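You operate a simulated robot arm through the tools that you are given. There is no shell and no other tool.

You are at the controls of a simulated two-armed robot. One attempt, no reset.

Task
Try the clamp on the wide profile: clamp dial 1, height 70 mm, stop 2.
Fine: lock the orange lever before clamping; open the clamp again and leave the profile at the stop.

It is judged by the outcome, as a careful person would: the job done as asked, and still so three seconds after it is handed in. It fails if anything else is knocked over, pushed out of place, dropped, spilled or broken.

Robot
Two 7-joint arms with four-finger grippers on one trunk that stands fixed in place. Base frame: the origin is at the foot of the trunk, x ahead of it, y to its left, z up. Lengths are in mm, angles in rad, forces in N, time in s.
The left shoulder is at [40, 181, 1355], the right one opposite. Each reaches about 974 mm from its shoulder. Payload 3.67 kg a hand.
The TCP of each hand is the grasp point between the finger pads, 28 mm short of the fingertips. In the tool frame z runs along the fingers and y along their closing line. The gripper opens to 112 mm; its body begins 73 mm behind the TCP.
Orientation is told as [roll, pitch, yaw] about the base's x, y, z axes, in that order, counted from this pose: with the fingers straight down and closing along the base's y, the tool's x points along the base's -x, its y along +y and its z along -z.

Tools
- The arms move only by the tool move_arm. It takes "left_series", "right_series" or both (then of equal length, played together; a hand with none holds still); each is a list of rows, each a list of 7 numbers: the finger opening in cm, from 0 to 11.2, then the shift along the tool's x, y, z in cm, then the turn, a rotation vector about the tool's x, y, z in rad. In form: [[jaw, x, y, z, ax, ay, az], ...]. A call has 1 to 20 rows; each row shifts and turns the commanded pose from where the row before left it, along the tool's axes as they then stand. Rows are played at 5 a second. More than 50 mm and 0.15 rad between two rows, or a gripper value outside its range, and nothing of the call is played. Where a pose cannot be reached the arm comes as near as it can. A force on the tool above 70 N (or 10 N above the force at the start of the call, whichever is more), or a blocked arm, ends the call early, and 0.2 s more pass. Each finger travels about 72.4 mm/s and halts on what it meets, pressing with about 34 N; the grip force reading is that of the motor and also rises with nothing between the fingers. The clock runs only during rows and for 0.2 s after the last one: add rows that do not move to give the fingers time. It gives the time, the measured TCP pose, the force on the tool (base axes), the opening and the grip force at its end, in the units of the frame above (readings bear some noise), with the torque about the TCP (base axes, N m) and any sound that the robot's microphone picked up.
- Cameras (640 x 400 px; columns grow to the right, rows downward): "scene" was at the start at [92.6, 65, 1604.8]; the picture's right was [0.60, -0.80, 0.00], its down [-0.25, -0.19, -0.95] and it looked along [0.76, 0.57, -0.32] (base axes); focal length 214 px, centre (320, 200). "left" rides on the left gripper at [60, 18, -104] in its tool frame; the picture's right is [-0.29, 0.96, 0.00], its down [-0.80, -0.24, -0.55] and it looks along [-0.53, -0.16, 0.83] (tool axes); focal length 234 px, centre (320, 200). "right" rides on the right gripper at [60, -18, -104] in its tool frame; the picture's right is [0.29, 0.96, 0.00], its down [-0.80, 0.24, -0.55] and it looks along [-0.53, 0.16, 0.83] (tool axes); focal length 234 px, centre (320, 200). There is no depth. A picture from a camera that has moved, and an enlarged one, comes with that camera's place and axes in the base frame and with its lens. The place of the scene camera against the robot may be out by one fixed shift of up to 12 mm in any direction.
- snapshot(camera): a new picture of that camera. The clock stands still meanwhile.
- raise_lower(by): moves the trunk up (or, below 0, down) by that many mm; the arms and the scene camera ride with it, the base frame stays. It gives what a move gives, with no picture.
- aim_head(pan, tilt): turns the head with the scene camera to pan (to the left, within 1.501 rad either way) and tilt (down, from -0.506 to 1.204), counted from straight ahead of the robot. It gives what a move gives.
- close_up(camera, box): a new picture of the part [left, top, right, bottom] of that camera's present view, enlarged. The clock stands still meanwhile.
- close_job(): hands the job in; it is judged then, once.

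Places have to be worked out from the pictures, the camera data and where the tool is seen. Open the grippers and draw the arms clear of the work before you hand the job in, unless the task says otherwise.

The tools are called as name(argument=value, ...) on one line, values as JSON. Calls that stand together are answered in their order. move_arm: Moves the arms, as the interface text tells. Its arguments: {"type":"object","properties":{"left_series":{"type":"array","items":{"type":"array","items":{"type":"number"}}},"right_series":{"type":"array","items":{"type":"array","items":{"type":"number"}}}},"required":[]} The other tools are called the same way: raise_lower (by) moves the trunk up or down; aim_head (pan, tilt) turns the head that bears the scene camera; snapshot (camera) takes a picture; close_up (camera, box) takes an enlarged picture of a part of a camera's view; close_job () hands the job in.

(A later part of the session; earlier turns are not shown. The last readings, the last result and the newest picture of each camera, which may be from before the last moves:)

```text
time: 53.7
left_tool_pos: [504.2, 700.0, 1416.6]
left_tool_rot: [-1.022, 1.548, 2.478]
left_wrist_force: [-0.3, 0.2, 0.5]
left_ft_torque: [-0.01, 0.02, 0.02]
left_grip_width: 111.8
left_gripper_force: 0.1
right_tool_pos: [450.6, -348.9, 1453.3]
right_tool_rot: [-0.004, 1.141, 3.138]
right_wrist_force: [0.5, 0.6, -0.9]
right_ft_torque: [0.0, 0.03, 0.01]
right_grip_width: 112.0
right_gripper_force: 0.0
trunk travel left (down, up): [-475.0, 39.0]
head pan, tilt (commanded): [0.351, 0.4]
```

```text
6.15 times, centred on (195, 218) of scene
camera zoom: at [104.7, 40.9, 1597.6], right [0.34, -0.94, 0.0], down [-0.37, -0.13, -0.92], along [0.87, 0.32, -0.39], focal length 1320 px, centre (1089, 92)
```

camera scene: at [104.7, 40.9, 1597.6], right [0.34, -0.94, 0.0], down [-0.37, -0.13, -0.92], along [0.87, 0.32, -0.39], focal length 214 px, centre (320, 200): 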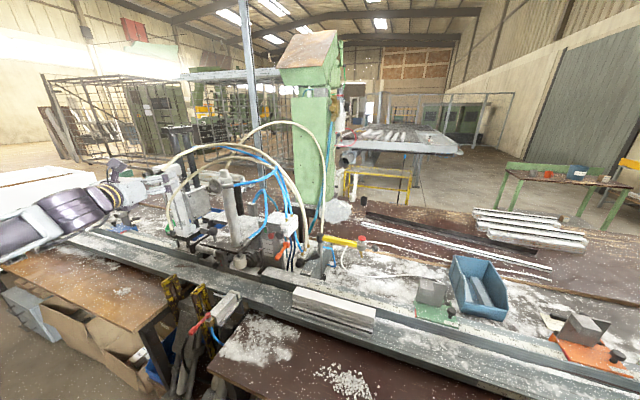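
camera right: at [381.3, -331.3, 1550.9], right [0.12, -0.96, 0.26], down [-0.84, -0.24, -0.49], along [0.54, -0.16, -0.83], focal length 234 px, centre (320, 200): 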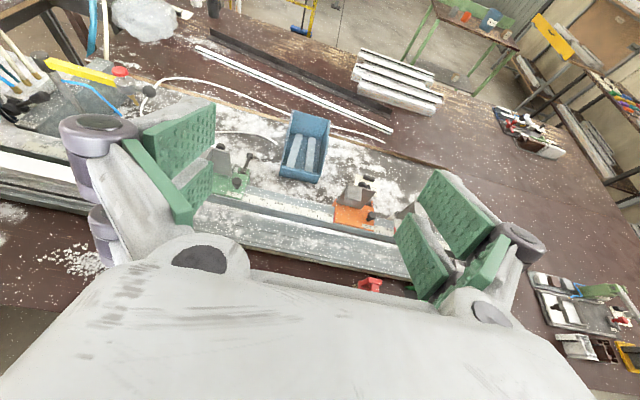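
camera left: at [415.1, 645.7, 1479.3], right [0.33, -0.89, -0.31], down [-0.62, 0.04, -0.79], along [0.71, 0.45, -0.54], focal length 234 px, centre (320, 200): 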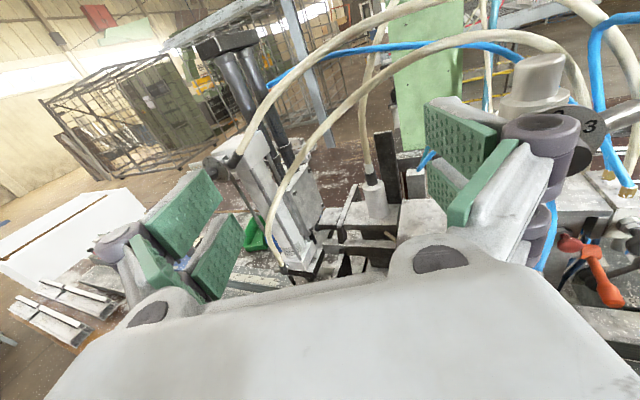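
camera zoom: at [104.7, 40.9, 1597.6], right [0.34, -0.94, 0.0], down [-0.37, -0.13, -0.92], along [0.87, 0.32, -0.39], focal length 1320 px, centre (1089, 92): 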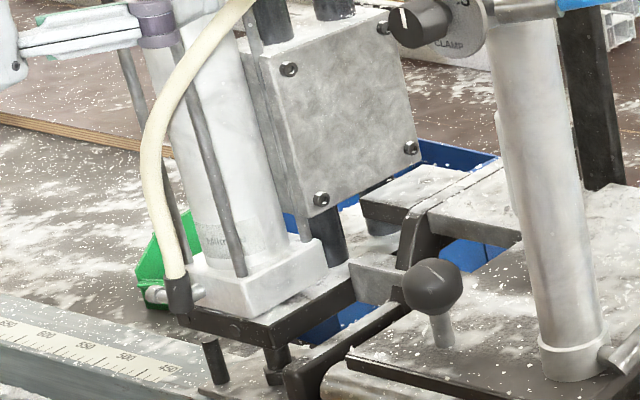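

There seems to be a numbered block ("1") just left of the SIDE clamp under the bed. I zoom in on it.

close_up(camera="scene", box=[200, 282, 240, 315])

close_up(camera="scene", box=[180, 280, 250, 340])

snapshot(camera="scene")

```text
12.12 times, centred on (220, 298) of scene
camera zoom: at [104.7, 40.9, 1597.6], right [0.34, -0.94, 0.0], down [-0.37, -0.13, -0.92], along [0.87, 0.32, -0.39], focal length 2600 px, centre (1532, -994)
```

zoom: 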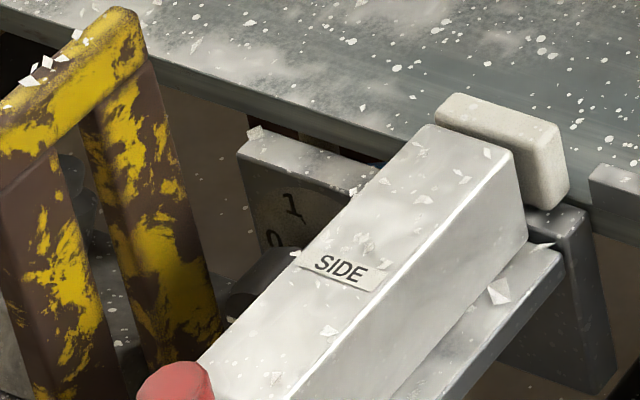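

```text
6.67 times, centred on (215, 310) of scene
camera zoom: at [104.7, 40.9, 1597.6], right [0.34, -0.94, 0.0], down [-0.37, -0.13, -0.92], along [0.87, 0.32, -0.39], focal length 1430 px, centre (1020, -533)
```

zoom: 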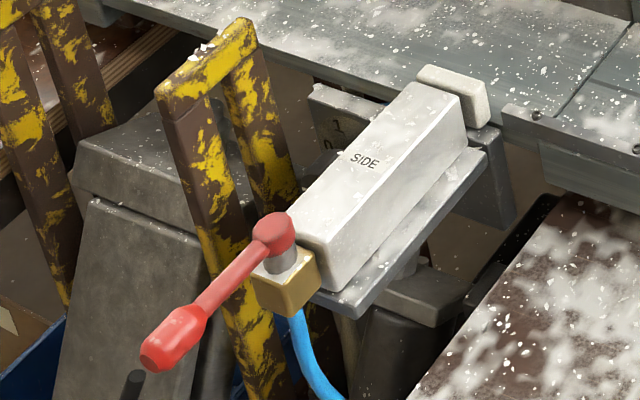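

```text
taken
camera scene: at [104.7, 40.9, 1597.6], right [0.34, -0.94, 0.0], down [-0.37, -0.13, -0.92], along [0.87, 0.32, -0.39], focal length 214 px, centre (320, 200)
```

scene: 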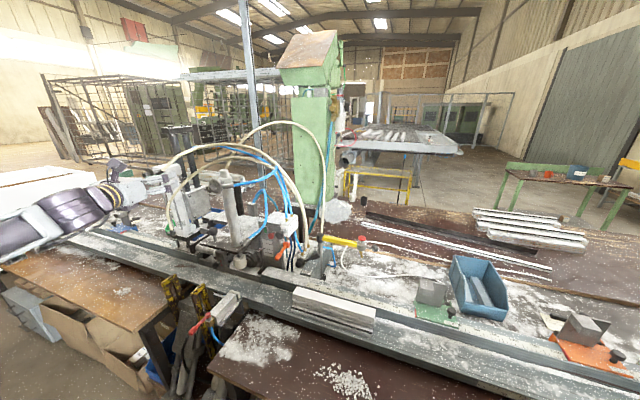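

A numbered plate stands behind the SIDE clamp at about [552, 630, 915]. I lower the trunk and bring the left camera low in front of it to read it.

raise_lower(by=-250)

move_arm(left_series=[[11.2, -0.4, -0.9, -4.2, 0, 0, 0], [11.2, -0.4, -0.9, -4.2, 0, 0, 0], [11.2, -2.5, -0.9, -3.0, 0, 0, 0], [11.2, -2.5, -0.9, -3.0, 0, 0, 0], [11.2, -2.5, 0, 0, -0.13, 0, 0], [11.2, -2.0, 0, 0, -0.13, 0, 0], [11.2, 0, 0, 0, -0.13, 0, 0], [11.2, 0, 0, 0, 0, 0, 0]])

snapshot(camera="left")

```text
time: 56.2
left_tool_pos: [504.5, 700.5, 1166.8]
left_tool_rot: [-1.031, 1.549, 2.47]
left_wrist_force: [-0.5, 0.8, 0.2]
left_ft_torque: [0.03, 0.0, -0.02]
left_grip_width: 112.0
left_gripper_force: 0.1
right_tool_pos: [450.1, -348.9, 1204.7]
right_tool_rot: [-0.004, 1.141, 3.138]
right_wrist_force: [0.3, 0.3, -0.5]
right_ft_torque: [0.0, -0.01, 0.0]
right_grip_width: 112.2
right_gripper_force: 0.1
trunk travel left (down, up): [-225.0, 289.0]
head pan, tilt (commanded): [0.351, 0.4]
```

```text
time: 58.0
left_tool_pos: [356.9, 684.6, 1065.7]
left_tool_rot: [-0.586, 1.548, 2.524]
left_wrist_force: [-1.2, 0.1, 0.1]
left_ft_torque: [0.01, -0.01, -0.01]
left_grip_width: 112.0
left_gripper_force: 0.0
right_tool_pos: [453.1, -348.4, 1201.9]
right_tool_rot: [-0.003, 1.142, 3.138]
right_wrist_force: [-0.6, 0.2, 0.6]
right_ft_torque: [0.01, 0.0, -0.03]
right_grip_width: 111.9
right_gripper_force: 0.1
trunk travel left (down, up): [-225.0, 289.0]
head pan, tilt (commanded): [0.351, 0.4]
```

```text
taken
camera left: at [253.1, 669.7, 1129.3], right [-0.04, -0.95, -0.3], down [-0.56, 0.27, -0.78], along [0.83, 0.14, -0.54], focal length 234 px, centre (320, 200)
```

left: 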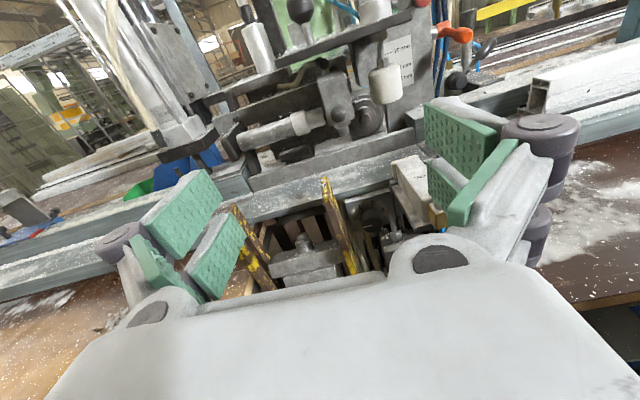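

The plate with the selector is in view. I zoom in on it.

close_up(camera="left", box=[330, 170, 430, 260])

close_up(camera="left", box=[340, 185, 410, 245])

close_up(camera="left", box=[220, 70, 440, 200])

```text
4.44 times, centred on (380, 215) of left
camera zoom: at [253.1, 669.7, 1129.3], right [-0.04, -0.95, -0.3], down [-0.56, 0.27, -0.78], along [0.83, 0.14, -0.54], focal length 1041 px, centre (53, 133)
```

zoom: 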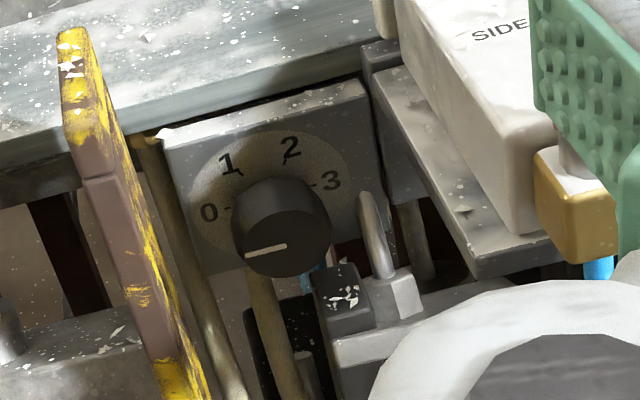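

```text
6.67 times, centred on (375, 215) of left
camera zoom: at [253.1, 669.7, 1129.3], right [-0.04, -0.95, -0.3], down [-0.56, 0.27, -0.78], along [0.83, 0.14, -0.54], focal length 1561 px, centre (-47, 100)
```

zoom: 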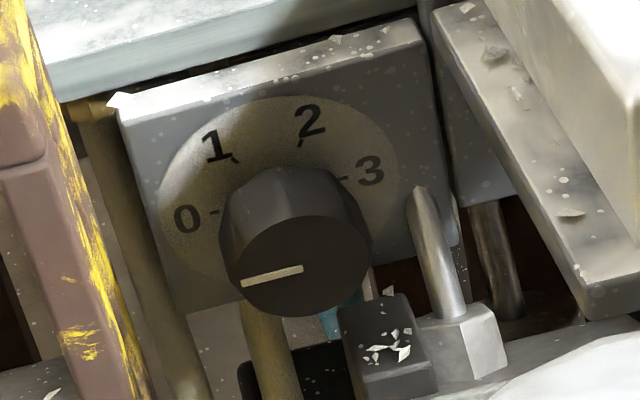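

```text
2.91 times, centred on (330, 135) of left
camera zoom: at [253.1, 669.7, 1129.3], right [-0.04, -0.95, -0.3], down [-0.56, 0.27, -0.78], along [0.83, 0.14, -0.54], focal length 681 px, centre (291, 389)
```

zoom: 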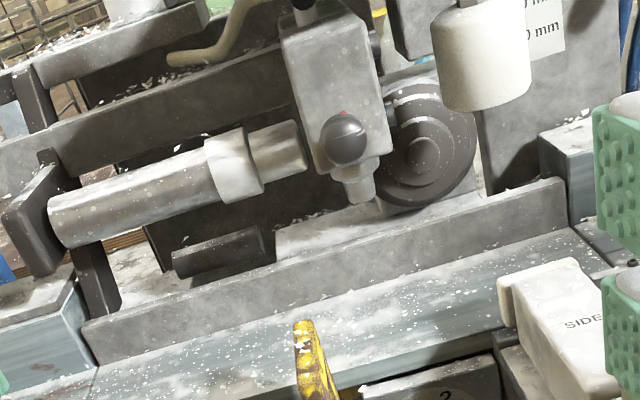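

A selector with positions 0-1-2-3, now at 0, sits under the bed at about [579, 651, 863]; it could be the stop selector. I look at the space around it and its lower edge.

close_up(camera="left", box=[220, 175, 400, 290])

close_up(camera="left", box=[360, 205, 400, 245])

aim_head(pan=0.9, tilt=0.6)

snapshot(camera="scene")

```text
3.48 times, centred on (310, 232) of left
camera zoom: at [253.1, 669.7, 1129.3], right [-0.04, -0.95, -0.3], down [-0.56, 0.27, -0.78], along [0.83, 0.14, -0.54], focal length 814 px, centre (355, 87)
```

zoom: 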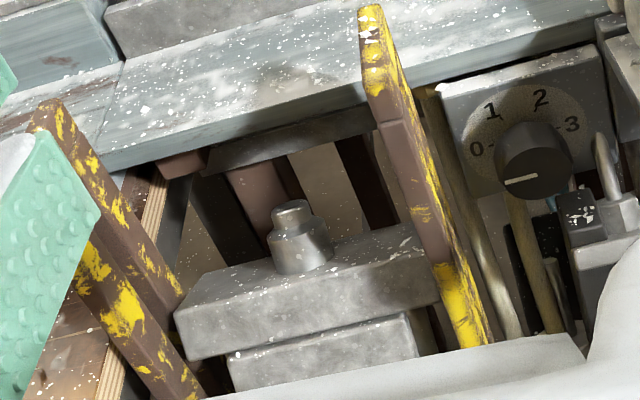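

```text
10.00 times, centred on (380, 225) of left
camera zoom: at [253.1, 669.7, 1129.3], right [-0.04, -0.95, -0.3], down [-0.56, 0.27, -0.78], along [0.83, 0.14, -0.54], focal length 2342 px, centre (-280, -50)
```

zoom: 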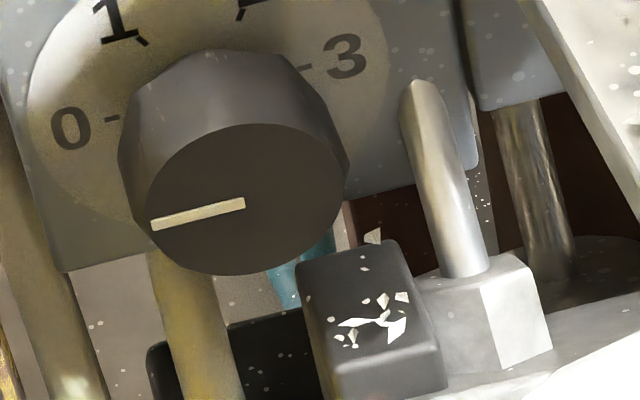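

```text
time: 59.0
left_tool_pos: [355.7, 685.8, 1067.7]
left_tool_rot: [-0.748, 1.552, 2.362]
left_wrist_force: [-0.4, -0.3, -0.6]
left_ft_torque: [0.0, 0.05, -0.01]
left_grip_width: 111.8
left_gripper_force: 0.1
right_tool_pos: [450.2, -349.8, 1203.4]
right_tool_rot: [-0.004, 1.142, 3.137]
right_wrist_force: [-0.1, 0.0, -0.7]
right_ft_torque: [0.02, 0.01, 0.0]
right_grip_width: 112.0
right_gripper_force: 0.0
trunk travel left (down, up): [-225.0, 289.0]
head pan, tilt (commanded): [0.901, 0.6]
```

```text
taken
camera scene: at [72.8, 78.3, 1329.4], right [0.78, -0.62, 0.0], down [-0.35, -0.44, -0.83], along [0.51, 0.65, -0.56], focal length 214 px, centre (320, 200)
```

scene: 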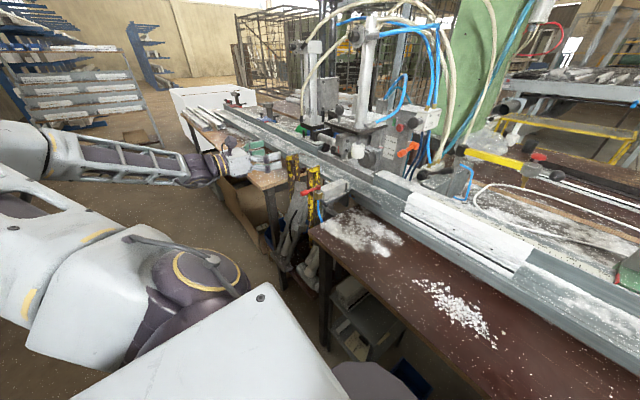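

I want to see that selector's lower label, so I check the free space in front of it first.

close_up(camera="scene", box=[240, 140, 370, 290])

close_up(camera="scene", box=[280, 150, 350, 210])

```text
2.67 times, centred on (305, 215) of scene
camera zoom: at [72.8, 78.3, 1329.4], right [0.78, -0.62, 0.0], down [-0.35, -0.44, -0.83], along [0.51, 0.65, -0.56], focal length 572 px, centre (360, 160)
```

zoom: 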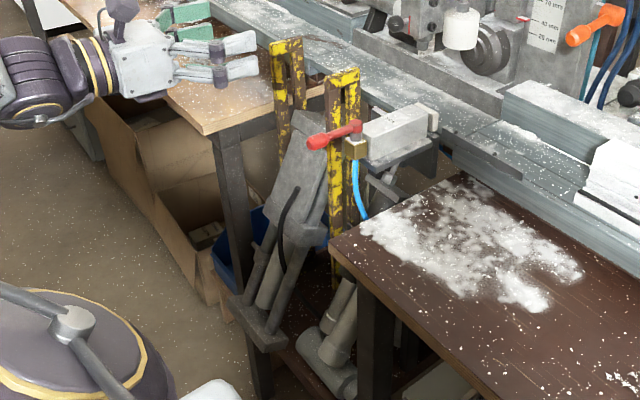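

```text
6.67 times, centred on (315, 180) of scene
camera zoom: at [72.8, 78.3, 1329.4], right [0.78, -0.62, 0.0], down [-0.35, -0.44, -0.83], along [0.51, 0.65, -0.56], focal length 1430 px, centre (353, 333)
```

zoom: 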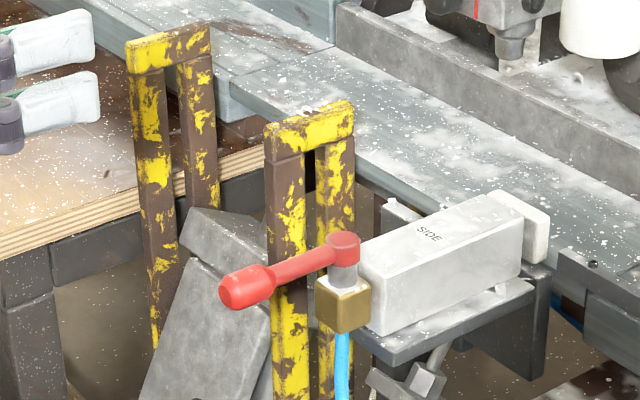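

The knob sits in a corridor about 90 mm wide between the yellow bracket and the SIDE clamp. I measure my own gripper in the head view to see what fits.

close_up(camera="scene", box=[170, 120, 300, 220])

snapshot(camera="right")

```text
4.00 times, centred on (235, 170) of scene
camera zoom: at [72.8, 78.3, 1329.4], right [0.78, -0.62, 0.0], down [-0.35, -0.44, -0.83], along [0.51, 0.65, -0.56], focal length 858 px, centre (660, 320)
```

zoom: 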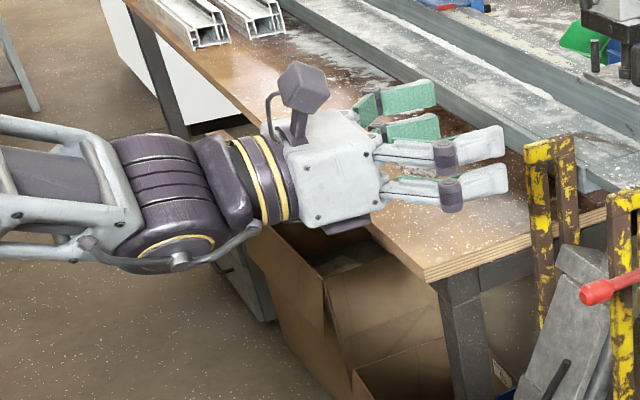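

```text
taken
camera right: at [381.3, -331.4, 1300.9], right [0.12, -0.96, 0.26], down [-0.84, -0.24, -0.49], along [0.54, -0.16, -0.83], focal length 234 px, centre (320, 200)
```

right: 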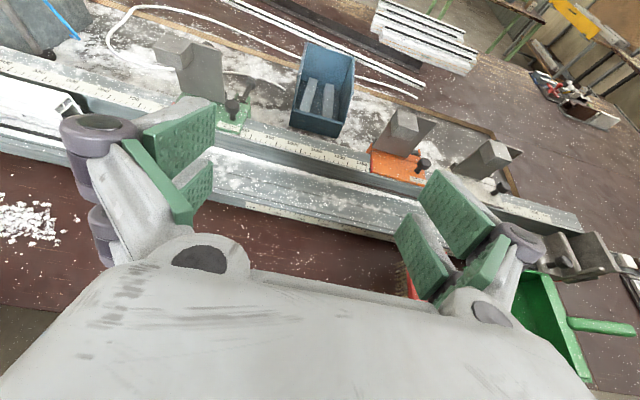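

My palm is about 100×90 mm, so the corridor is tight but maybe workable. I need precise positions around the selector knob, so I take a second view from lower down with the hand pulled back.

move_arm(left_series=[[11.2, -3.0, 0.3, -1.5, 0, 0, 0], [11.2, -3.5, 0.3, 0, 0, 0, 0], [11.2, -3.5, 0.3, 0, 0, 0, 0], [11.2, 0, 0, 0, 0, 0, 0]])

snapshot(camera="left")

close_up(camera="left", box=[320, 130, 420, 210])

```text
time: 60.0
left_tool_pos: [336.7, 678.7, 968.6]
left_tool_rot: [-0.679, 1.549, 2.43]
left_wrist_force: [-0.3, -0.7, 0.6]
left_ft_torque: [0.01, -0.01, 0.0]
left_grip_width: 112.0
left_gripper_force: 0.1
right_tool_pos: [450.3, -350.1, 1203.2]
right_tool_rot: [-0.006, 1.14, 3.137]
right_wrist_force: [-0.1, 0.4, 0.4]
right_ft_torque: [0.0, -0.02, 0.03]
right_grip_width: 112.1
right_gripper_force: 0.1
trunk travel left (down, up): [-225.0, 289.0]
head pan, tilt (commanded): [0.901, 0.6]
```

```text
taken
camera left: at [234.0, 662.9, 1031.5], right [-0.03, -0.95, -0.3], down [-0.56, 0.27, -0.78], along [0.83, 0.14, -0.54], focal length 234 px, centre (320, 200)
```

left: 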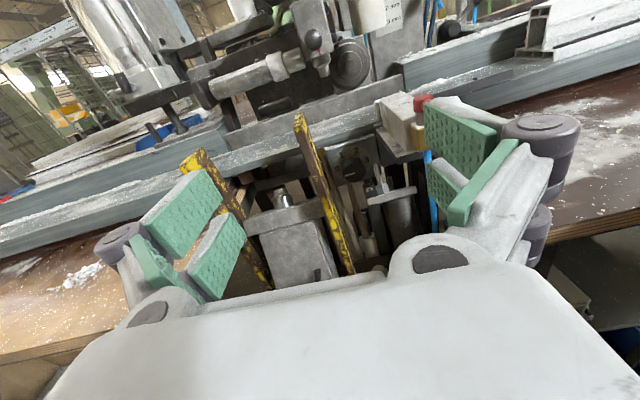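

```text
5.00 times, centred on (370, 170) of left
camera zoom: at [234.0, 662.9, 1031.5], right [-0.03, -0.95, -0.3], down [-0.56, 0.27, -0.78], along [0.83, 0.14, -0.54], focal length 1171 px, centre (70, 350)
```

zoom: 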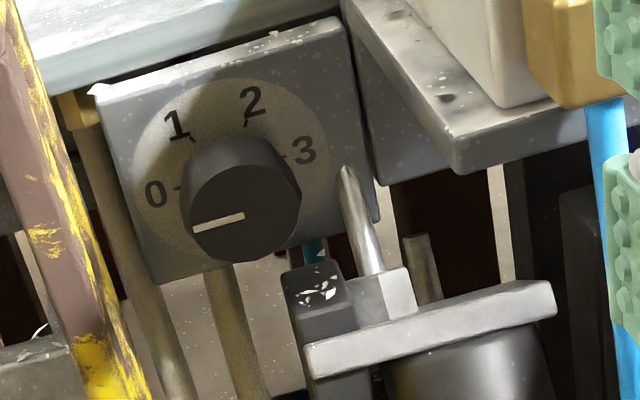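

Triangulating two views: knob face centre at [560, 652, 850], dial plate at x≈592, and 60° between positions. There is 40 mm free to the bracket on the left and about 45 mm to the right. I close the fingers partly to see how slim the hand is then.

move_arm(left_series=[[4.5, 0, 0, 0, 0, 0, 0], [4.5, 0, 0, 0, 0, 0, 0], [4.5, 0, 0, 0, 0, 0, 0], [4.5, 0, 0, 0, 0, 0, 0]])

snapshot(camera="left")

close_up(camera="scene", box=[180, 150, 280, 230])

```text
time: 61.0
left_tool_pos: [336.3, 679.3, 967.5]
left_tool_rot: [-0.639, 1.548, 2.472]
left_wrist_force: [-0.2, 0.7, 1.2]
left_ft_torque: [-0.03, 0.01, -0.01]
left_grip_width: 45.1
left_gripper_force: 0.0
right_tool_pos: [450.6, -348.1, 1205.2]
right_tool_rot: [-0.005, 1.141, 3.138]
right_wrist_force: [0.0, -0.3, 0.1]
right_ft_torque: [-0.01, 0.0, 0.02]
right_grip_width: 112.2
right_gripper_force: 0.0
trunk travel left (down, up): [-225.0, 289.0]
head pan, tilt (commanded): [0.901, 0.6]
```

```text
taken
camera left: at [234.5, 663.1, 1031.4], right [-0.04, -0.95, -0.3], down [-0.56, 0.27, -0.78], along [0.83, 0.14, -0.54], focal length 234 px, centre (320, 200)
```

left: 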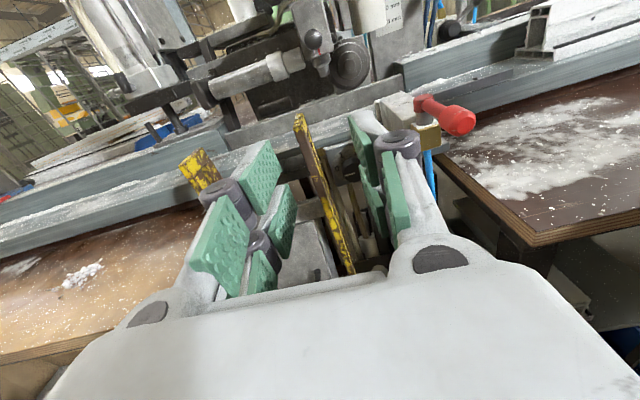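

```text
5.00 times, centred on (230, 190) of scene
camera zoom: at [72.5, 78.3, 1329.3], right [0.78, -0.62, 0.0], down [-0.35, -0.44, -0.83], along [0.51, 0.65, -0.56], focal length 1072 px, centre (770, 250)
```

zoom: 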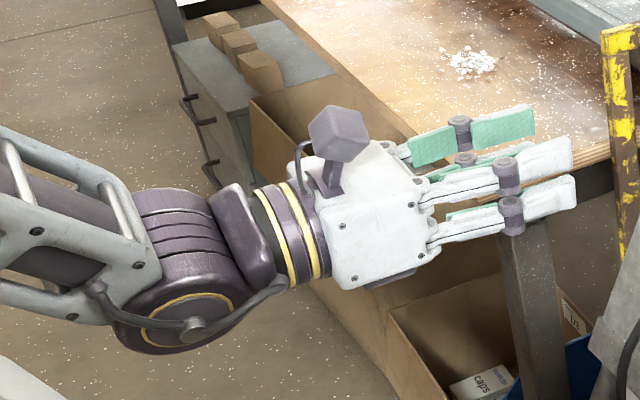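

Before touching the selector I want to read whatever label sits under its knob. I open the fingers and lower the hand to z≈830 in the free space in front (x<370) for a nearly level view.

move_arm(left_series=[[11.2, -4.6, 0, 0, 0, 0, 0], [11.2, -4.6, 0, 0, 0, 0, 0], [11.2, -4.6, 0, 0, 0, 0, 0], [11.2, 0, 0, 0, 0, 0, 0]])

snapshot(camera="left")

close_up(camera="left", box=[310, 60, 410, 140])

```text
time: 62.0
left_tool_pos: [333.7, 678.0, 829.5]
left_tool_rot: [-0.679, 1.548, 2.431]
left_wrist_force: [-1.0, -0.6, -0.5]
left_ft_torque: [0.0, 0.01, -0.01]
left_grip_width: 112.2
left_gripper_force: 0.0
right_tool_pos: [449.8, -350.2, 1203.5]
right_tool_rot: [-0.006, 1.143, 3.139]
right_wrist_force: [0.3, -0.2, 0.2]
right_ft_torque: [0.05, 0.0, 0.01]
right_grip_width: 111.7
right_gripper_force: 0.1
trunk travel left (down, up): [-225.0, 289.0]
head pan, tilt (commanded): [0.901, 0.6]
```

```text
taken
camera left: at [231.2, 662.5, 892.9], right [-0.03, -0.95, -0.3], down [-0.56, 0.27, -0.78], along [0.83, 0.14, -0.54], focal length 234 px, centre (320, 200)
```

left: 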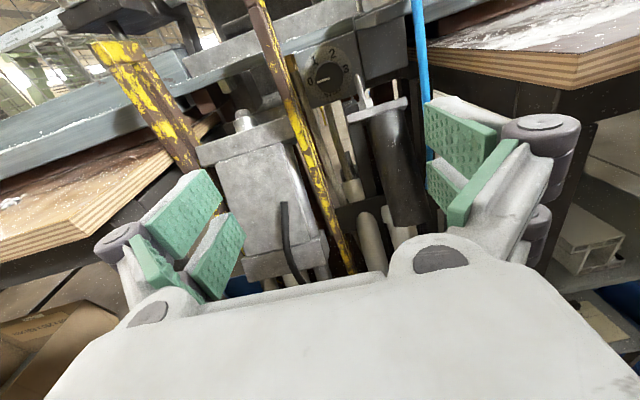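

```text
5.00 times, centred on (360, 100) of left
camera zoom: at [231.2, 662.5, 892.9], right [-0.03, -0.95, -0.3], down [-0.56, 0.27, -0.78], along [0.83, 0.14, -0.54], focal length 1171 px, centre (120, 700)
```

zoom: 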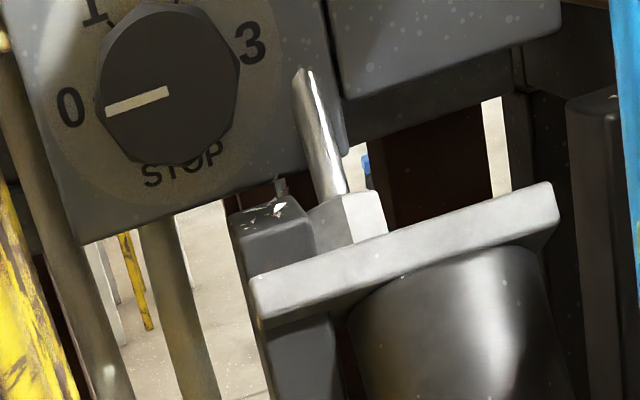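

The label under the knob says "STOP", so this is the stop selector, now at 0 and to be set to 2 (120° clockwise). Gripping it is blocked on both sides by its neighbours, so I'll press closed fingertips on its face and twist. I close the fingers and roll the hand about 55° here first.

move_arm(left_series=[[0, 0, 0, 0, 0, 0, 0.137], [0, 0, 0, 0, 0, 0, 0.137], [0, 0, 0, 0, 0, 0, 0.137], [0, 0, 0, 0, 0, 0, 0.137], [0, 0, 0, 0, 0, 0, 0.137], [0, 0, 0, 0, 0, 0, 0.137], [0, 0, 0, 0, 0, 0, 0.137], [0, 0, 0, 0, 0, 0, 0], [0, 0, 0, 0, 0, 0, 0]])

snapshot(camera="left")

```text
time: 64.0
left_tool_pos: [336.2, 678.7, 827.9]
left_tool_rot: [-1.55, 0.599, 1.552]
left_wrist_force: [-0.6, 0.1, -0.6]
left_ft_torque: [-0.01, -0.03, -0.02]
left_grip_width: 0.0
left_gripper_force: 34.5
right_tool_pos: [450.9, -349.6, 1204.6]
right_tool_rot: [-0.002, 1.143, 3.138]
right_wrist_force: [1.4, -0.8, -0.7]
right_ft_torque: [0.0, 0.0, -0.04]
right_grip_width: 111.9
right_gripper_force: 0.0
trunk travel left (down, up): [-225.0, 289.0]
head pan, tilt (commanded): [0.901, 0.6]
```

```text
taken
camera left: at [230.9, 622.9, 851.1], right [-0.03, -0.3, -0.95], down [-0.53, 0.81, -0.24], along [0.85, 0.5, -0.18], focal length 234 px, centre (320, 200)
```

left: 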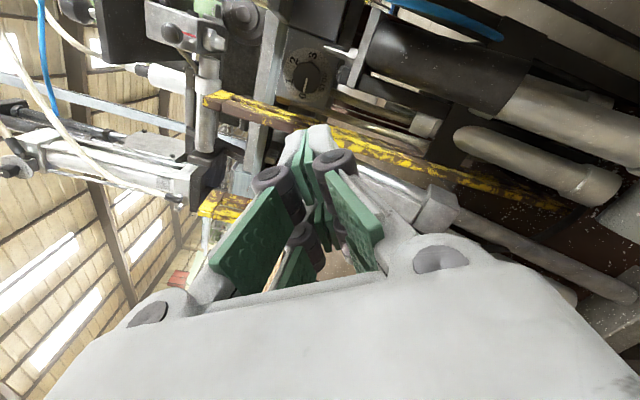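

The hand is rolled to 56° with the fingers closed. I advance to x≈440 and centre on the knob axis (y=652, z=852), trimming the small yaw and pitch error.

move_arm(left_series=[[0, 1.12, -0.29, 3.47, 0, 0, 0], [0, 1.12, -0.29, 3.47, 0, 0, 0], [0, 1.12, -0.29, 3.47, 0.0315, -0.016, 0], [0, 0, 0, 0, 0, 0, 0]])

snapshot(camera="left")

close_up(camera="scene", box=[220, 130, 350, 230])

```text
time: 65.0
left_tool_pos: [439.6, 653.4, 851.6]
left_tool_rot: [-1.571, 0.599, 1.571]
left_wrist_force: [0.7, 0.6, -0.6]
left_ft_torque: [0.0, -0.03, -0.01]
left_grip_width: 0.0
left_gripper_force: 33.9
right_tool_pos: [449.1, -348.9, 1203.4]
right_tool_rot: [-0.002, 1.141, 3.137]
right_wrist_force: [0.4, 0.0, 0.9]
right_ft_torque: [0.02, 0.01, 0.0]
right_grip_width: 112.0
right_gripper_force: 0.1
trunk travel left (down, up): [-225.0, 289.0]
head pan, tilt (commanded): [0.901, 0.6]
```

```text
taken
camera left: at [336.4, 593.7, 873.2], right [0.0, -0.3, -0.95], down [-0.55, 0.79, -0.25], along [0.83, 0.53, -0.17], focal length 234 px, centre (320, 200)
```

left: 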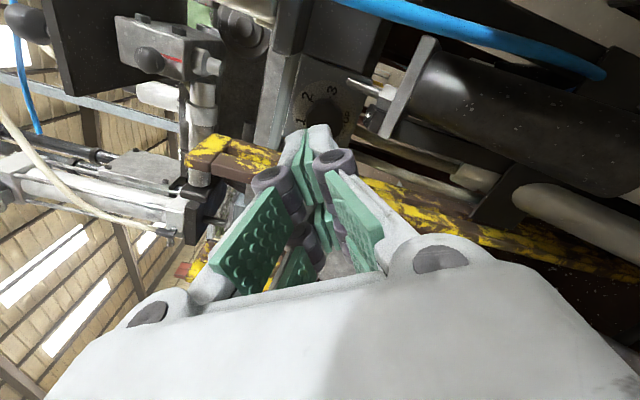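

```text
4.00 times, centred on (285, 180) of scene
camera zoom: at [72.1, 78.4, 1329.4], right [0.78, -0.62, 0.0], down [-0.35, -0.44, -0.83], along [0.51, 0.65, -0.56], focal length 858 px, centre (460, 280)
```

zoom: 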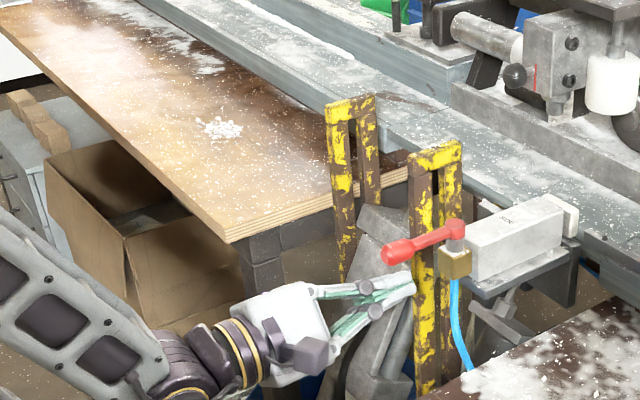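

The fingertips line up with the knob. I zoom in to check the alignment before advancing.

close_up(camera="left", box=[280, 70, 370, 150])

```text
5.00 times, centred on (325, 110) of left
camera zoom: at [336.4, 593.7, 873.2], right [0.0, -0.3, -0.95], down [-0.55, 0.79, -0.25], along [0.83, 0.53, -0.17], focal length 1171 px, centre (295, 650)
```

zoom: 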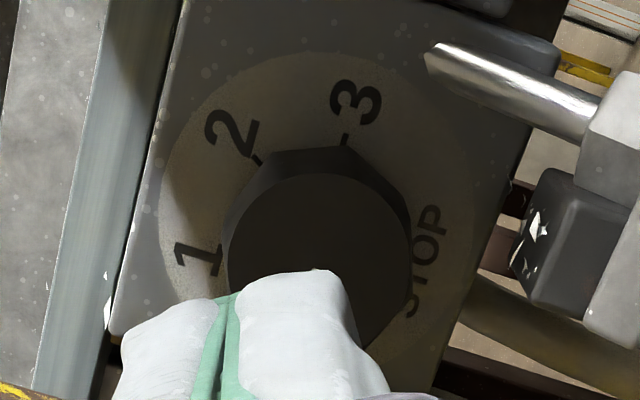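

The knob centre comes out at [560, 652, 849], matching my estimate. I shift slightly right for clearance from the bracket and advance so the tips stop about 20 mm short of the face.

move_arm(left_series=[[0, 0.19, 0.32, 2.5, 0, 0, 0], [0, 0, 0, 2.5, 0, 0, 0], [0, 0, 0, 2.0, 0, 0, 0], [0, 0, 0, 0, 0, 0, 0]])

snapshot(camera="left")

close_up(camera="scene", box=[240, 140, 340, 220])

```text
time: 66.0
left_tool_pos: [509.3, 649.3, 848.8]
left_tool_rot: [-1.569, 0.599, 1.572]
left_wrist_force: [-0.2, 0.5, 0.9]
left_ft_torque: [-0.01, 0.01, 0.01]
left_grip_width: 0.2
left_gripper_force: 34.0
right_tool_pos: [448.6, -350.1, 1204.0]
right_tool_rot: [-0.004, 1.142, 3.137]
right_wrist_force: [-0.3, -0.8, -0.5]
right_ft_torque: [0.03, -0.03, -0.01]
right_grip_width: 111.7
right_gripper_force: 0.0
trunk travel left (down, up): [-225.0, 289.0]
head pan, tilt (commanded): [0.901, 0.6]
```

```text
taken
camera left: at [405.8, 589.2, 871.4], right [0.0, -0.3, -0.95], down [-0.55, 0.79, -0.25], along [0.83, 0.53, -0.17], focal length 234 px, centre (320, 200)
```

left: 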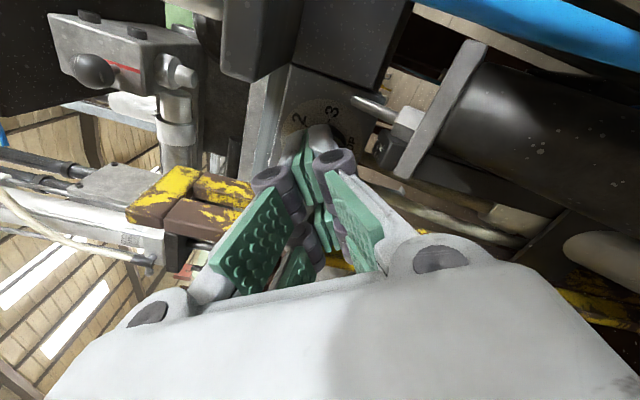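

```text
5.00 times, centred on (290, 180) of scene
camera zoom: at [72.2, 78.3, 1329.4], right [0.78, -0.62, 0.0], down [-0.35, -0.44, -0.83], along [0.51, 0.65, -0.56], focal length 1072 px, centre (470, 300)
```

zoom: 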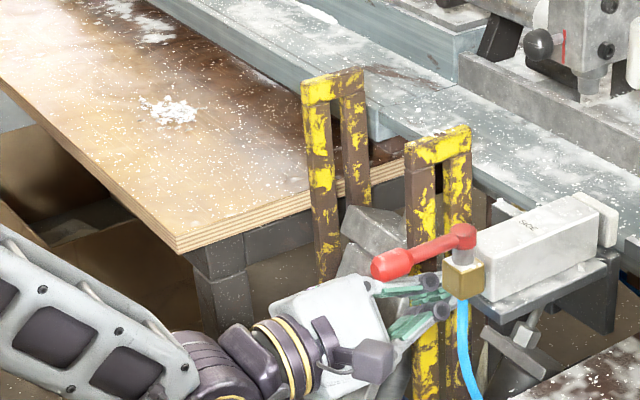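

No contact yet; the tips should be about 22 mm from the knob face. I advance gently until I feel the face.

move_arm(left_series=[[0, 0, 0, 1.8, 0, 0, 0], [0, 0, 0, 0.4, 0, 0, 0], [0, 0, 0, 0.3, 0, 0, 0], [0, 0, 0, 0.3, 0, 0, 0], [0, 0, 0, 0, 0, 0, 0]])

close_up(camera="left", box=[270, 80, 370, 160])

```text
time: 67.2
left_tool_pos: [531.9, 651.4, 850.2]
left_tool_rot: [-1.569, 0.6, 1.572]
left_wrist_force: [-45.3, -2.6, -0.6]
left_ft_torque: [-0.02, -0.09, -0.27]
left_grip_width: 6.0
left_gripper_force: 35.9
right_tool_pos: [445.6, -349.5, 1205.9]
right_tool_rot: [-0.003, 1.144, 3.14]
right_wrist_force: [-0.1, -0.7, -1.0]
right_ft_torque: [-0.01, 0.01, 0.0]
right_grip_width: 112.3
right_gripper_force: 0.1
trunk travel left (down, up): [-225.0, 289.0]
head pan, tilt (commanded): [0.901, 0.6]
```

```text
5.00 times, centred on (320, 120) of left
camera zoom: at [429.0, 590.6, 872.0], right [0.0, -0.3, -0.95], down [-0.56, 0.79, -0.25], along [0.83, 0.53, -0.17], focal length 1171 px, centre (320, 600)
```

zoom: 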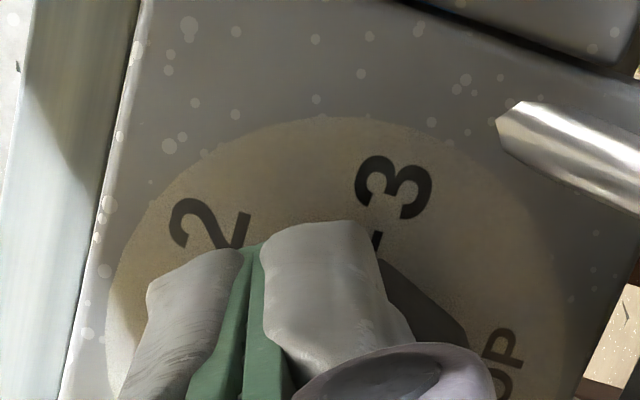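

Contact at the predicted place with 45 N of press. I twist 60° clockwise while keeping the pressure.

move_arm(left_series=[[0, 0, 0, 0, 0, 0, 0.149], [0, 0, 0, 0, 0, 0, 0.149], [0, 0, 0, 0, 0, 0, 0.149], [0, 0, 0, 0, 0, 0, 0.149], [0, 0, 0, 0, 0, 0, 0.149], [0, 0, 0, 0, 0, 0, 0.149], [0, 0, 0, 0, 0, 0, 0.149], [0, 0, 0, 0, 0, 0, 0]])

snapshot(camera="left")

```text
time: 69.0
left_tool_pos: [531.7, 649.5, 848.0]
left_tool_rot: [-1.563, -0.445, 1.568]
left_wrist_force: [-49.5, -17.9, -15.3]
left_ft_torque: [-0.06, 0.09, 0.0]
left_grip_width: 6.0
left_gripper_force: 35.1
right_tool_pos: [446.5, -349.4, 1205.0]
right_tool_rot: [-0.005, 1.145, 3.138]
right_wrist_force: [-0.6, 0.6, -0.3]
right_ft_torque: [-0.03, -0.02, -0.02]
right_grip_width: 112.1
right_gripper_force: 0.0
trunk travel left (down, up): [-225.0, 289.0]
head pan, tilt (commanded): [0.901, 0.6]
```

```text
taken
camera left: at [428.6, 602.5, 809.3], right [0.0, 0.67, -0.74], down [-0.55, 0.62, 0.56], along [0.83, 0.41, 0.37], focal length 234 px, centre (320, 200)
```

left: 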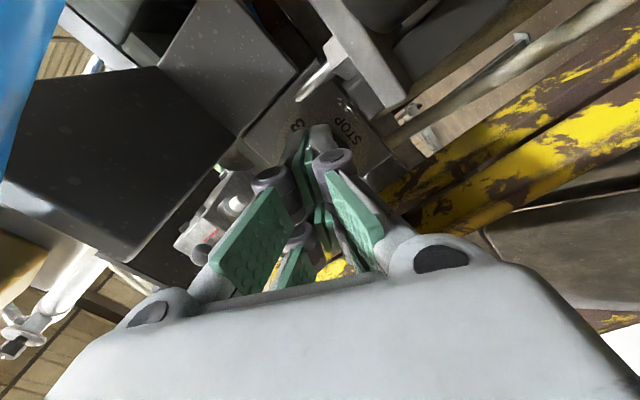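

The twist went smoothly. I back off 40 mm and check where the pointer stands.

move_arm(left_series=[[0, 0, 0, -1.0, 0, 0, 0], [0, 0, 0, -3.0, 0, 0, 0], [0, 0, 0, 0, 0, 0, 0]])

close_up(camera="left", box=[270, 70, 380, 160])

```text
time: 69.8
left_tool_pos: [497.5, 651.0, 852.0]
left_tool_rot: [-1.571, -0.445, 1.573]
left_wrist_force: [0.5, -0.9, -0.2]
left_ft_torque: [0.03, 0.0, 0.01]
left_grip_width: 0.1
left_gripper_force: 36.2
right_tool_pos: [451.6, -348.0, 1204.3]
right_tool_rot: [-0.003, 1.141, 3.14]
right_wrist_force: [1.2, -0.4, -0.3]
right_ft_torque: [-0.01, -0.07, -0.02]
right_grip_width: 112.0
right_gripper_force: 0.1
trunk travel left (down, up): [-225.0, 289.0]
head pan, tilt (commanded): [0.901, 0.6]
```

```text
4.44 times, centred on (325, 115) of left
camera zoom: at [394.0, 604.2, 812.1], right [0.0, 0.67, -0.74], down [-0.56, 0.62, 0.56], along [0.83, 0.41, 0.37], focal length 1041 px, centre (298, 578)
```

zoom: 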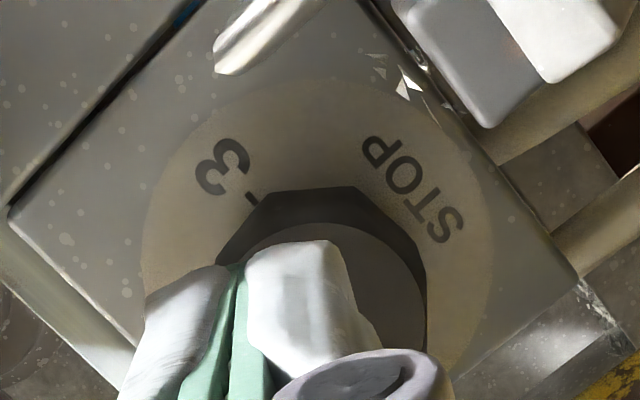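

The pointer is hidden behind the fingers here. I back off further and roll back 60° to see it.

move_arm(left_series=[[0, 0, 0, -3.0, 0, 0, 0], [0, 0, 0, -3.0, 0, 0, 0], [0, 0, 0, 0, 0, 0, -0.149], [0, 0, 0, 0, 0, 0, -0.149], [0, 0, 0, 0, 0, 0, -0.149], [0, 0, 0, 0, 0, 0, -0.149], [0, 0, 0, 0, 0, 0, -0.149], [0, 0, 0, 0, 0, 0, -0.149], [0, 0, 0, 0, 0, 0, -0.149], [0, 0, 0, 0, 0, 0, 0]])

close_up(camera="left", box=[270, 70, 380, 160])

```text
time: 72.0
left_tool_pos: [436.1, 649.0, 849.2]
left_tool_rot: [-1.571, 0.599, 1.572]
left_wrist_force: [0.0, 0.0, 0.8]
left_ft_torque: [-0.01, 0.04, -0.03]
left_grip_width: 0.2
left_gripper_force: 36.0
right_tool_pos: [451.3, -349.0, 1204.5]
right_tool_rot: [-0.005, 1.142, 3.138]
right_wrist_force: [1.1, 0.3, 0.9]
right_ft_torque: [-0.01, -0.03, 0.01]
right_grip_width: 111.9
right_gripper_force: 0.1
trunk travel left (down, up): [-225.0, 289.0]
head pan, tilt (commanded): [0.901, 0.6]
```

```text
4.44 times, centred on (325, 115) of left
camera zoom: at [334.0, 589.9, 871.5], right [0.0, -0.3, -0.95], down [-0.55, 0.79, -0.25], along [0.83, 0.53, -0.17], focal length 1041 px, centre (298, 578)
```

zoom: 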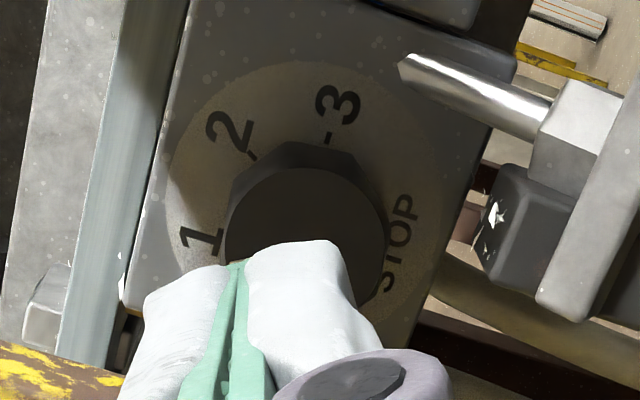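

Not conclusive: the fingers still cover part of the face. I retreat further so the knob rises above the fingertips in the view.

move_arm(left_series=[[0, 0, 0, -4.5, 0, 0, 0], [0, 0, 0, -4.5, 0, 0, 0], [0, 0, 0, 0, 0, 0, 0]])

close_up(camera="left", box=[280, 50, 370, 130])

```text
time: 72.8
left_tool_pos: [346.9, 649.8, 849.2]
left_tool_rot: [-1.57, 0.599, 1.57]
left_wrist_force: [-0.9, -0.2, -0.8]
left_ft_torque: [-0.02, -0.03, -0.03]
left_grip_width: 0.0
left_gripper_force: 35.8
right_tool_pos: [451.1, -348.5, 1203.7]
right_tool_rot: [-0.003, 1.141, 3.137]
right_wrist_force: [-0.3, 0.7, -1.0]
right_ft_torque: [0.02, 0.01, 0.01]
right_grip_width: 112.3
right_gripper_force: 0.0
trunk travel left (down, up): [-225.0, 289.0]
head pan, tilt (commanded): [0.901, 0.6]
```

```text
5.00 times, centred on (325, 90) of left
camera zoom: at [243.9, 590.3, 870.5], right [0.0, -0.3, -0.95], down [-0.55, 0.79, -0.25], along [0.83, 0.53, -0.17], focal length 1171 px, centre (295, 750)
```

zoom: 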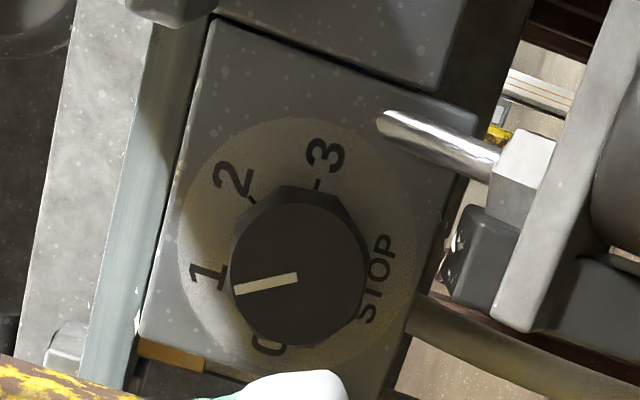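

The press-and-twist works: the pointer now sits exactly on 1. I repeat the same approach, press and 60° twist to bring it to 2.

move_arm(left_series=[[0, 0, 0, 4.5, 0, 0, 0], [0, 0, 0, 4.5, 0, 0, 0], [0, 0, 0, 4.5, 0, 0, 0], [0, 0, 0, 3.5, 0, 0, 0], [0, 0, 0, 1.0, 0, 0, 0], [0, 0, 0, 0.5, 0, 0, 0], [0, 0, 0, 0.5, 0, 0, 0], [0, 0, 0, 0, 0, 0, 0]])

```text
time: 74.6
left_tool_pos: [532.5, 649.1, 850.3]
left_tool_rot: [-1.568, 0.598, 1.573]
left_wrist_force: [-46.8, -5.8, 3.5]
left_ft_torque: [0.01, -0.14, -0.21]
left_grip_width: 6.3
left_gripper_force: 35.7
right_tool_pos: [445.1, -350.3, 1205.9]
right_tool_rot: [-0.004, 1.145, 3.137]
right_wrist_force: [-0.4, 0.5, -0.3]
right_ft_torque: [0.01, -0.03, -0.01]
right_grip_width: 112.0
right_gripper_force: 0.1
trunk travel left (down, up): [-225.0, 289.0]
head pan, tilt (commanded): [0.901, 0.6]
```

Contact again with 47 N. I twist 60° clockwise as before.

move_arm(left_series=[[0, 0, 0, 0, 0, 0, 0.149], [0, 0, 0, 0, 0, 0, 0.149], [0, 0, 0, 0, 0, 0, 0.149], [0, 0, 0, 0, 0, 0, 0.149], [0, 0, 0, 0, 0, 0, 0.149], [0, 0, 0, 0, 0, 0, 0.149], [0, 0, 0, 0, 0, 0, 0.149], [0, 0, 0, 0, 0, 0, 0]])

move_arm(left_series=[[0, 0, 0, -1.0, 0, 0, 0], [0, 0, 0, -4.5, 0, 0, 0], [0, 0, 0, -4.5, 0, 0, 0], [0, 0, 0, -4.5, 0, 0, 0], [0, 0, 0, -4.5, 0, 0, 0], [0, 0, 0, 0, 0, 0, -0.149], [0, 0, 0, 0, 0, 0, -0.149], [0, 0, 0, 0, 0, 0, -0.149], [0, 0, 0, 0, 0, 0, -0.149], [0, 0, 0, 0, 0, 0, -0.149], [0, 0, 0, 0, 0, 0, -0.149], [0, 0, 0, 0, 0, 0, -0.149], [0, 0, 0, 0, 0, 0, 0]])

close_up(camera="left", box=[280, 50, 370, 130])

snapshot(camera="scene")

```text
time: 76.4
left_tool_pos: [532.2, 649.2, 846.2]
left_tool_rot: [-1.563, -0.445, 1.569]
left_wrist_force: [-50.8, -21.6, -16.8]
left_ft_torque: [-0.07, 0.1, 0.02]
left_grip_width: 5.9
left_gripper_force: 35.8
right_tool_pos: [446.1, -350.0, 1205.3]
right_tool_rot: [-0.006, 1.146, 3.137]
right_wrist_force: [1.1, -0.7, -0.5]
right_ft_torque: [-0.01, -0.01, -0.02]
right_grip_width: 112.0
right_gripper_force: 0.1
trunk travel left (down, up): [-225.0, 289.0]
head pan, tilt (commanded): [0.901, 0.6]
```

```text
time: 79.2
left_tool_pos: [347.6, 650.7, 852.2]
left_tool_rot: [-1.568, 0.599, 1.572]
left_wrist_force: [-0.5, -0.3, -0.2]
left_ft_torque: [0.0, 0.01, 0.03]
left_grip_width: 0.0
left_gripper_force: 35.8
right_tool_pos: [451.0, -349.7, 1204.5]
right_tool_rot: [-0.002, 1.14, 3.138]
right_wrist_force: [0.6, -0.3, -0.2]
right_ft_torque: [0.01, 0.03, 0.01]
right_grip_width: 112.0
right_gripper_force: 0.0
trunk travel left (down, up): [-225.0, 289.0]
head pan, tilt (commanded): [0.901, 0.6]
```

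```text
5.00 times, centred on (325, 90) of left
camera zoom: at [244.6, 589.6, 872.2], right [0.0, -0.3, -0.95], down [-0.55, 0.79, -0.25], along [0.83, 0.53, -0.17], focal length 1171 px, centre (295, 750)
```

zoom: 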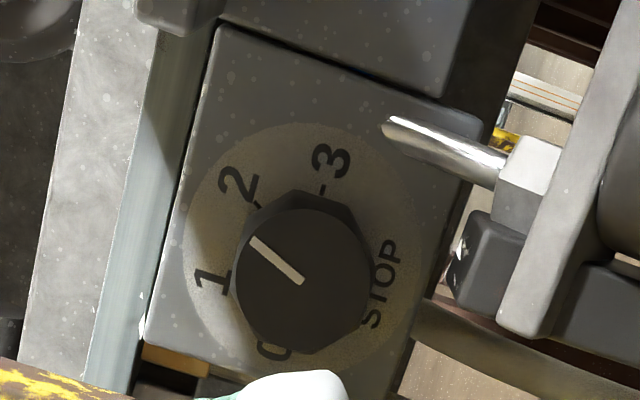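

```text
taken
camera scene: at [72.6, 78.4, 1329.3], right [0.78, -0.62, 0.0], down [-0.35, -0.44, -0.82], along [0.51, 0.65, -0.57], focal length 214 px, centre (320, 200)
```

scene: 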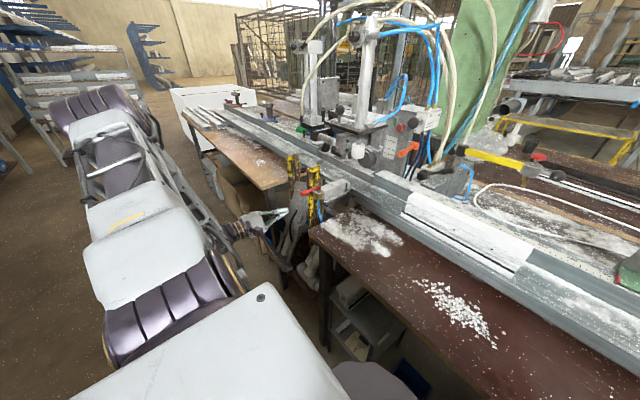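

The pointer is now about 15° short of 2 (some slip). I repeat with a small 15–16° twist.

move_arm(left_series=[[0, 0, 0, 4.5, 0, 0, 0], [0, 0, 0, 4.5, 0, 0, 0], [0, 0, 0, 4.5, 0, 0, 0], [0, 0, 0, 3.5, 0, 0, 0], [0, 0, 0, 1.0, 0, 0, 0], [0, 0, 0, 0.5, 0, 0, 0], [0, 0, 0, 0.5, 0, 0, 0], [0, 0, 0, 0, 0, 0, 0], [0, 0, 0, 0, 0, 0, 0.09], [0, 0, 0, 0, 0, 0, 0.09], [0, 0, 0, 0, 0, 0, 0.09], [0, 0, 0, 0, 0, 0, 0]])

move_arm(left_series=[[0, 0, 0, -1.5, 0, 0, 0], [0, 0, 0, -4.0, 0, 0, 0], [0, 0, 0, -4.5, 0, 0, 0], [0, 0, 0, -4.5, 0, 0, 0], [0, 0, 0, -4.5, 0, 0, -0.13], [0, 0, 0, 0, 0, 0, -0.14], [0, 0, 0, 0, 0, 0, 0]])

close_up(camera="left", box=[280, 50, 370, 130])

```text
time: 81.8
left_tool_pos: [532.2, 648.6, 849.9]
left_tool_rot: [-1.567, 0.329, 1.571]
left_wrist_force: [-50.8, -14.5, -7.0]
left_ft_torque: [-0.06, 0.13, -0.34]
left_grip_width: 5.9
left_gripper_force: 35.8
right_tool_pos: [444.9, -350.1, 1206.6]
right_tool_rot: [-0.005, 1.145, 3.137]
right_wrist_force: [-0.8, -0.3, 0.2]
right_ft_torque: [0.01, 0.01, 0.01]
right_grip_width: 112.3
right_gripper_force: 0.0
trunk travel left (down, up): [-225.0, 289.0]
head pan, tilt (commanded): [0.901, 0.6]
```

```text
time: 83.4
left_tool_pos: [348.0, 649.9, 851.7]
left_tool_rot: [-1.571, 0.6, 1.571]
left_wrist_force: [-0.7, -0.4, -0.2]
left_ft_torque: [0.01, -0.03, -0.01]
left_grip_width: 0.0
left_gripper_force: 35.7
right_tool_pos: [450.6, -349.6, 1204.5]
right_tool_rot: [-0.003, 1.141, 3.14]
right_wrist_force: [-0.2, -0.3, -0.4]
right_ft_torque: [0.0, 0.04, 0.03]
right_grip_width: 112.0
right_gripper_force: 0.1
trunk travel left (down, up): [-225.0, 289.0]
head pan, tilt (commanded): [0.901, 0.6]
```

```text
5.00 times, centred on (325, 90) of left
camera zoom: at [244.9, 589.8, 873.1], right [0.0, -0.3, -0.95], down [-0.55, 0.79, -0.25], along [0.83, 0.53, -0.17], focal length 1171 px, centre (295, 750)
```

zoom: 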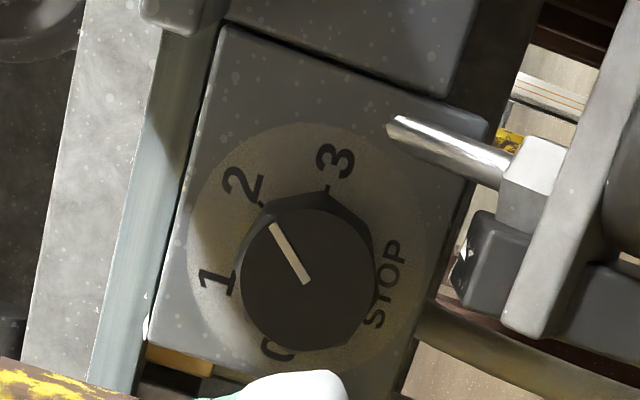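

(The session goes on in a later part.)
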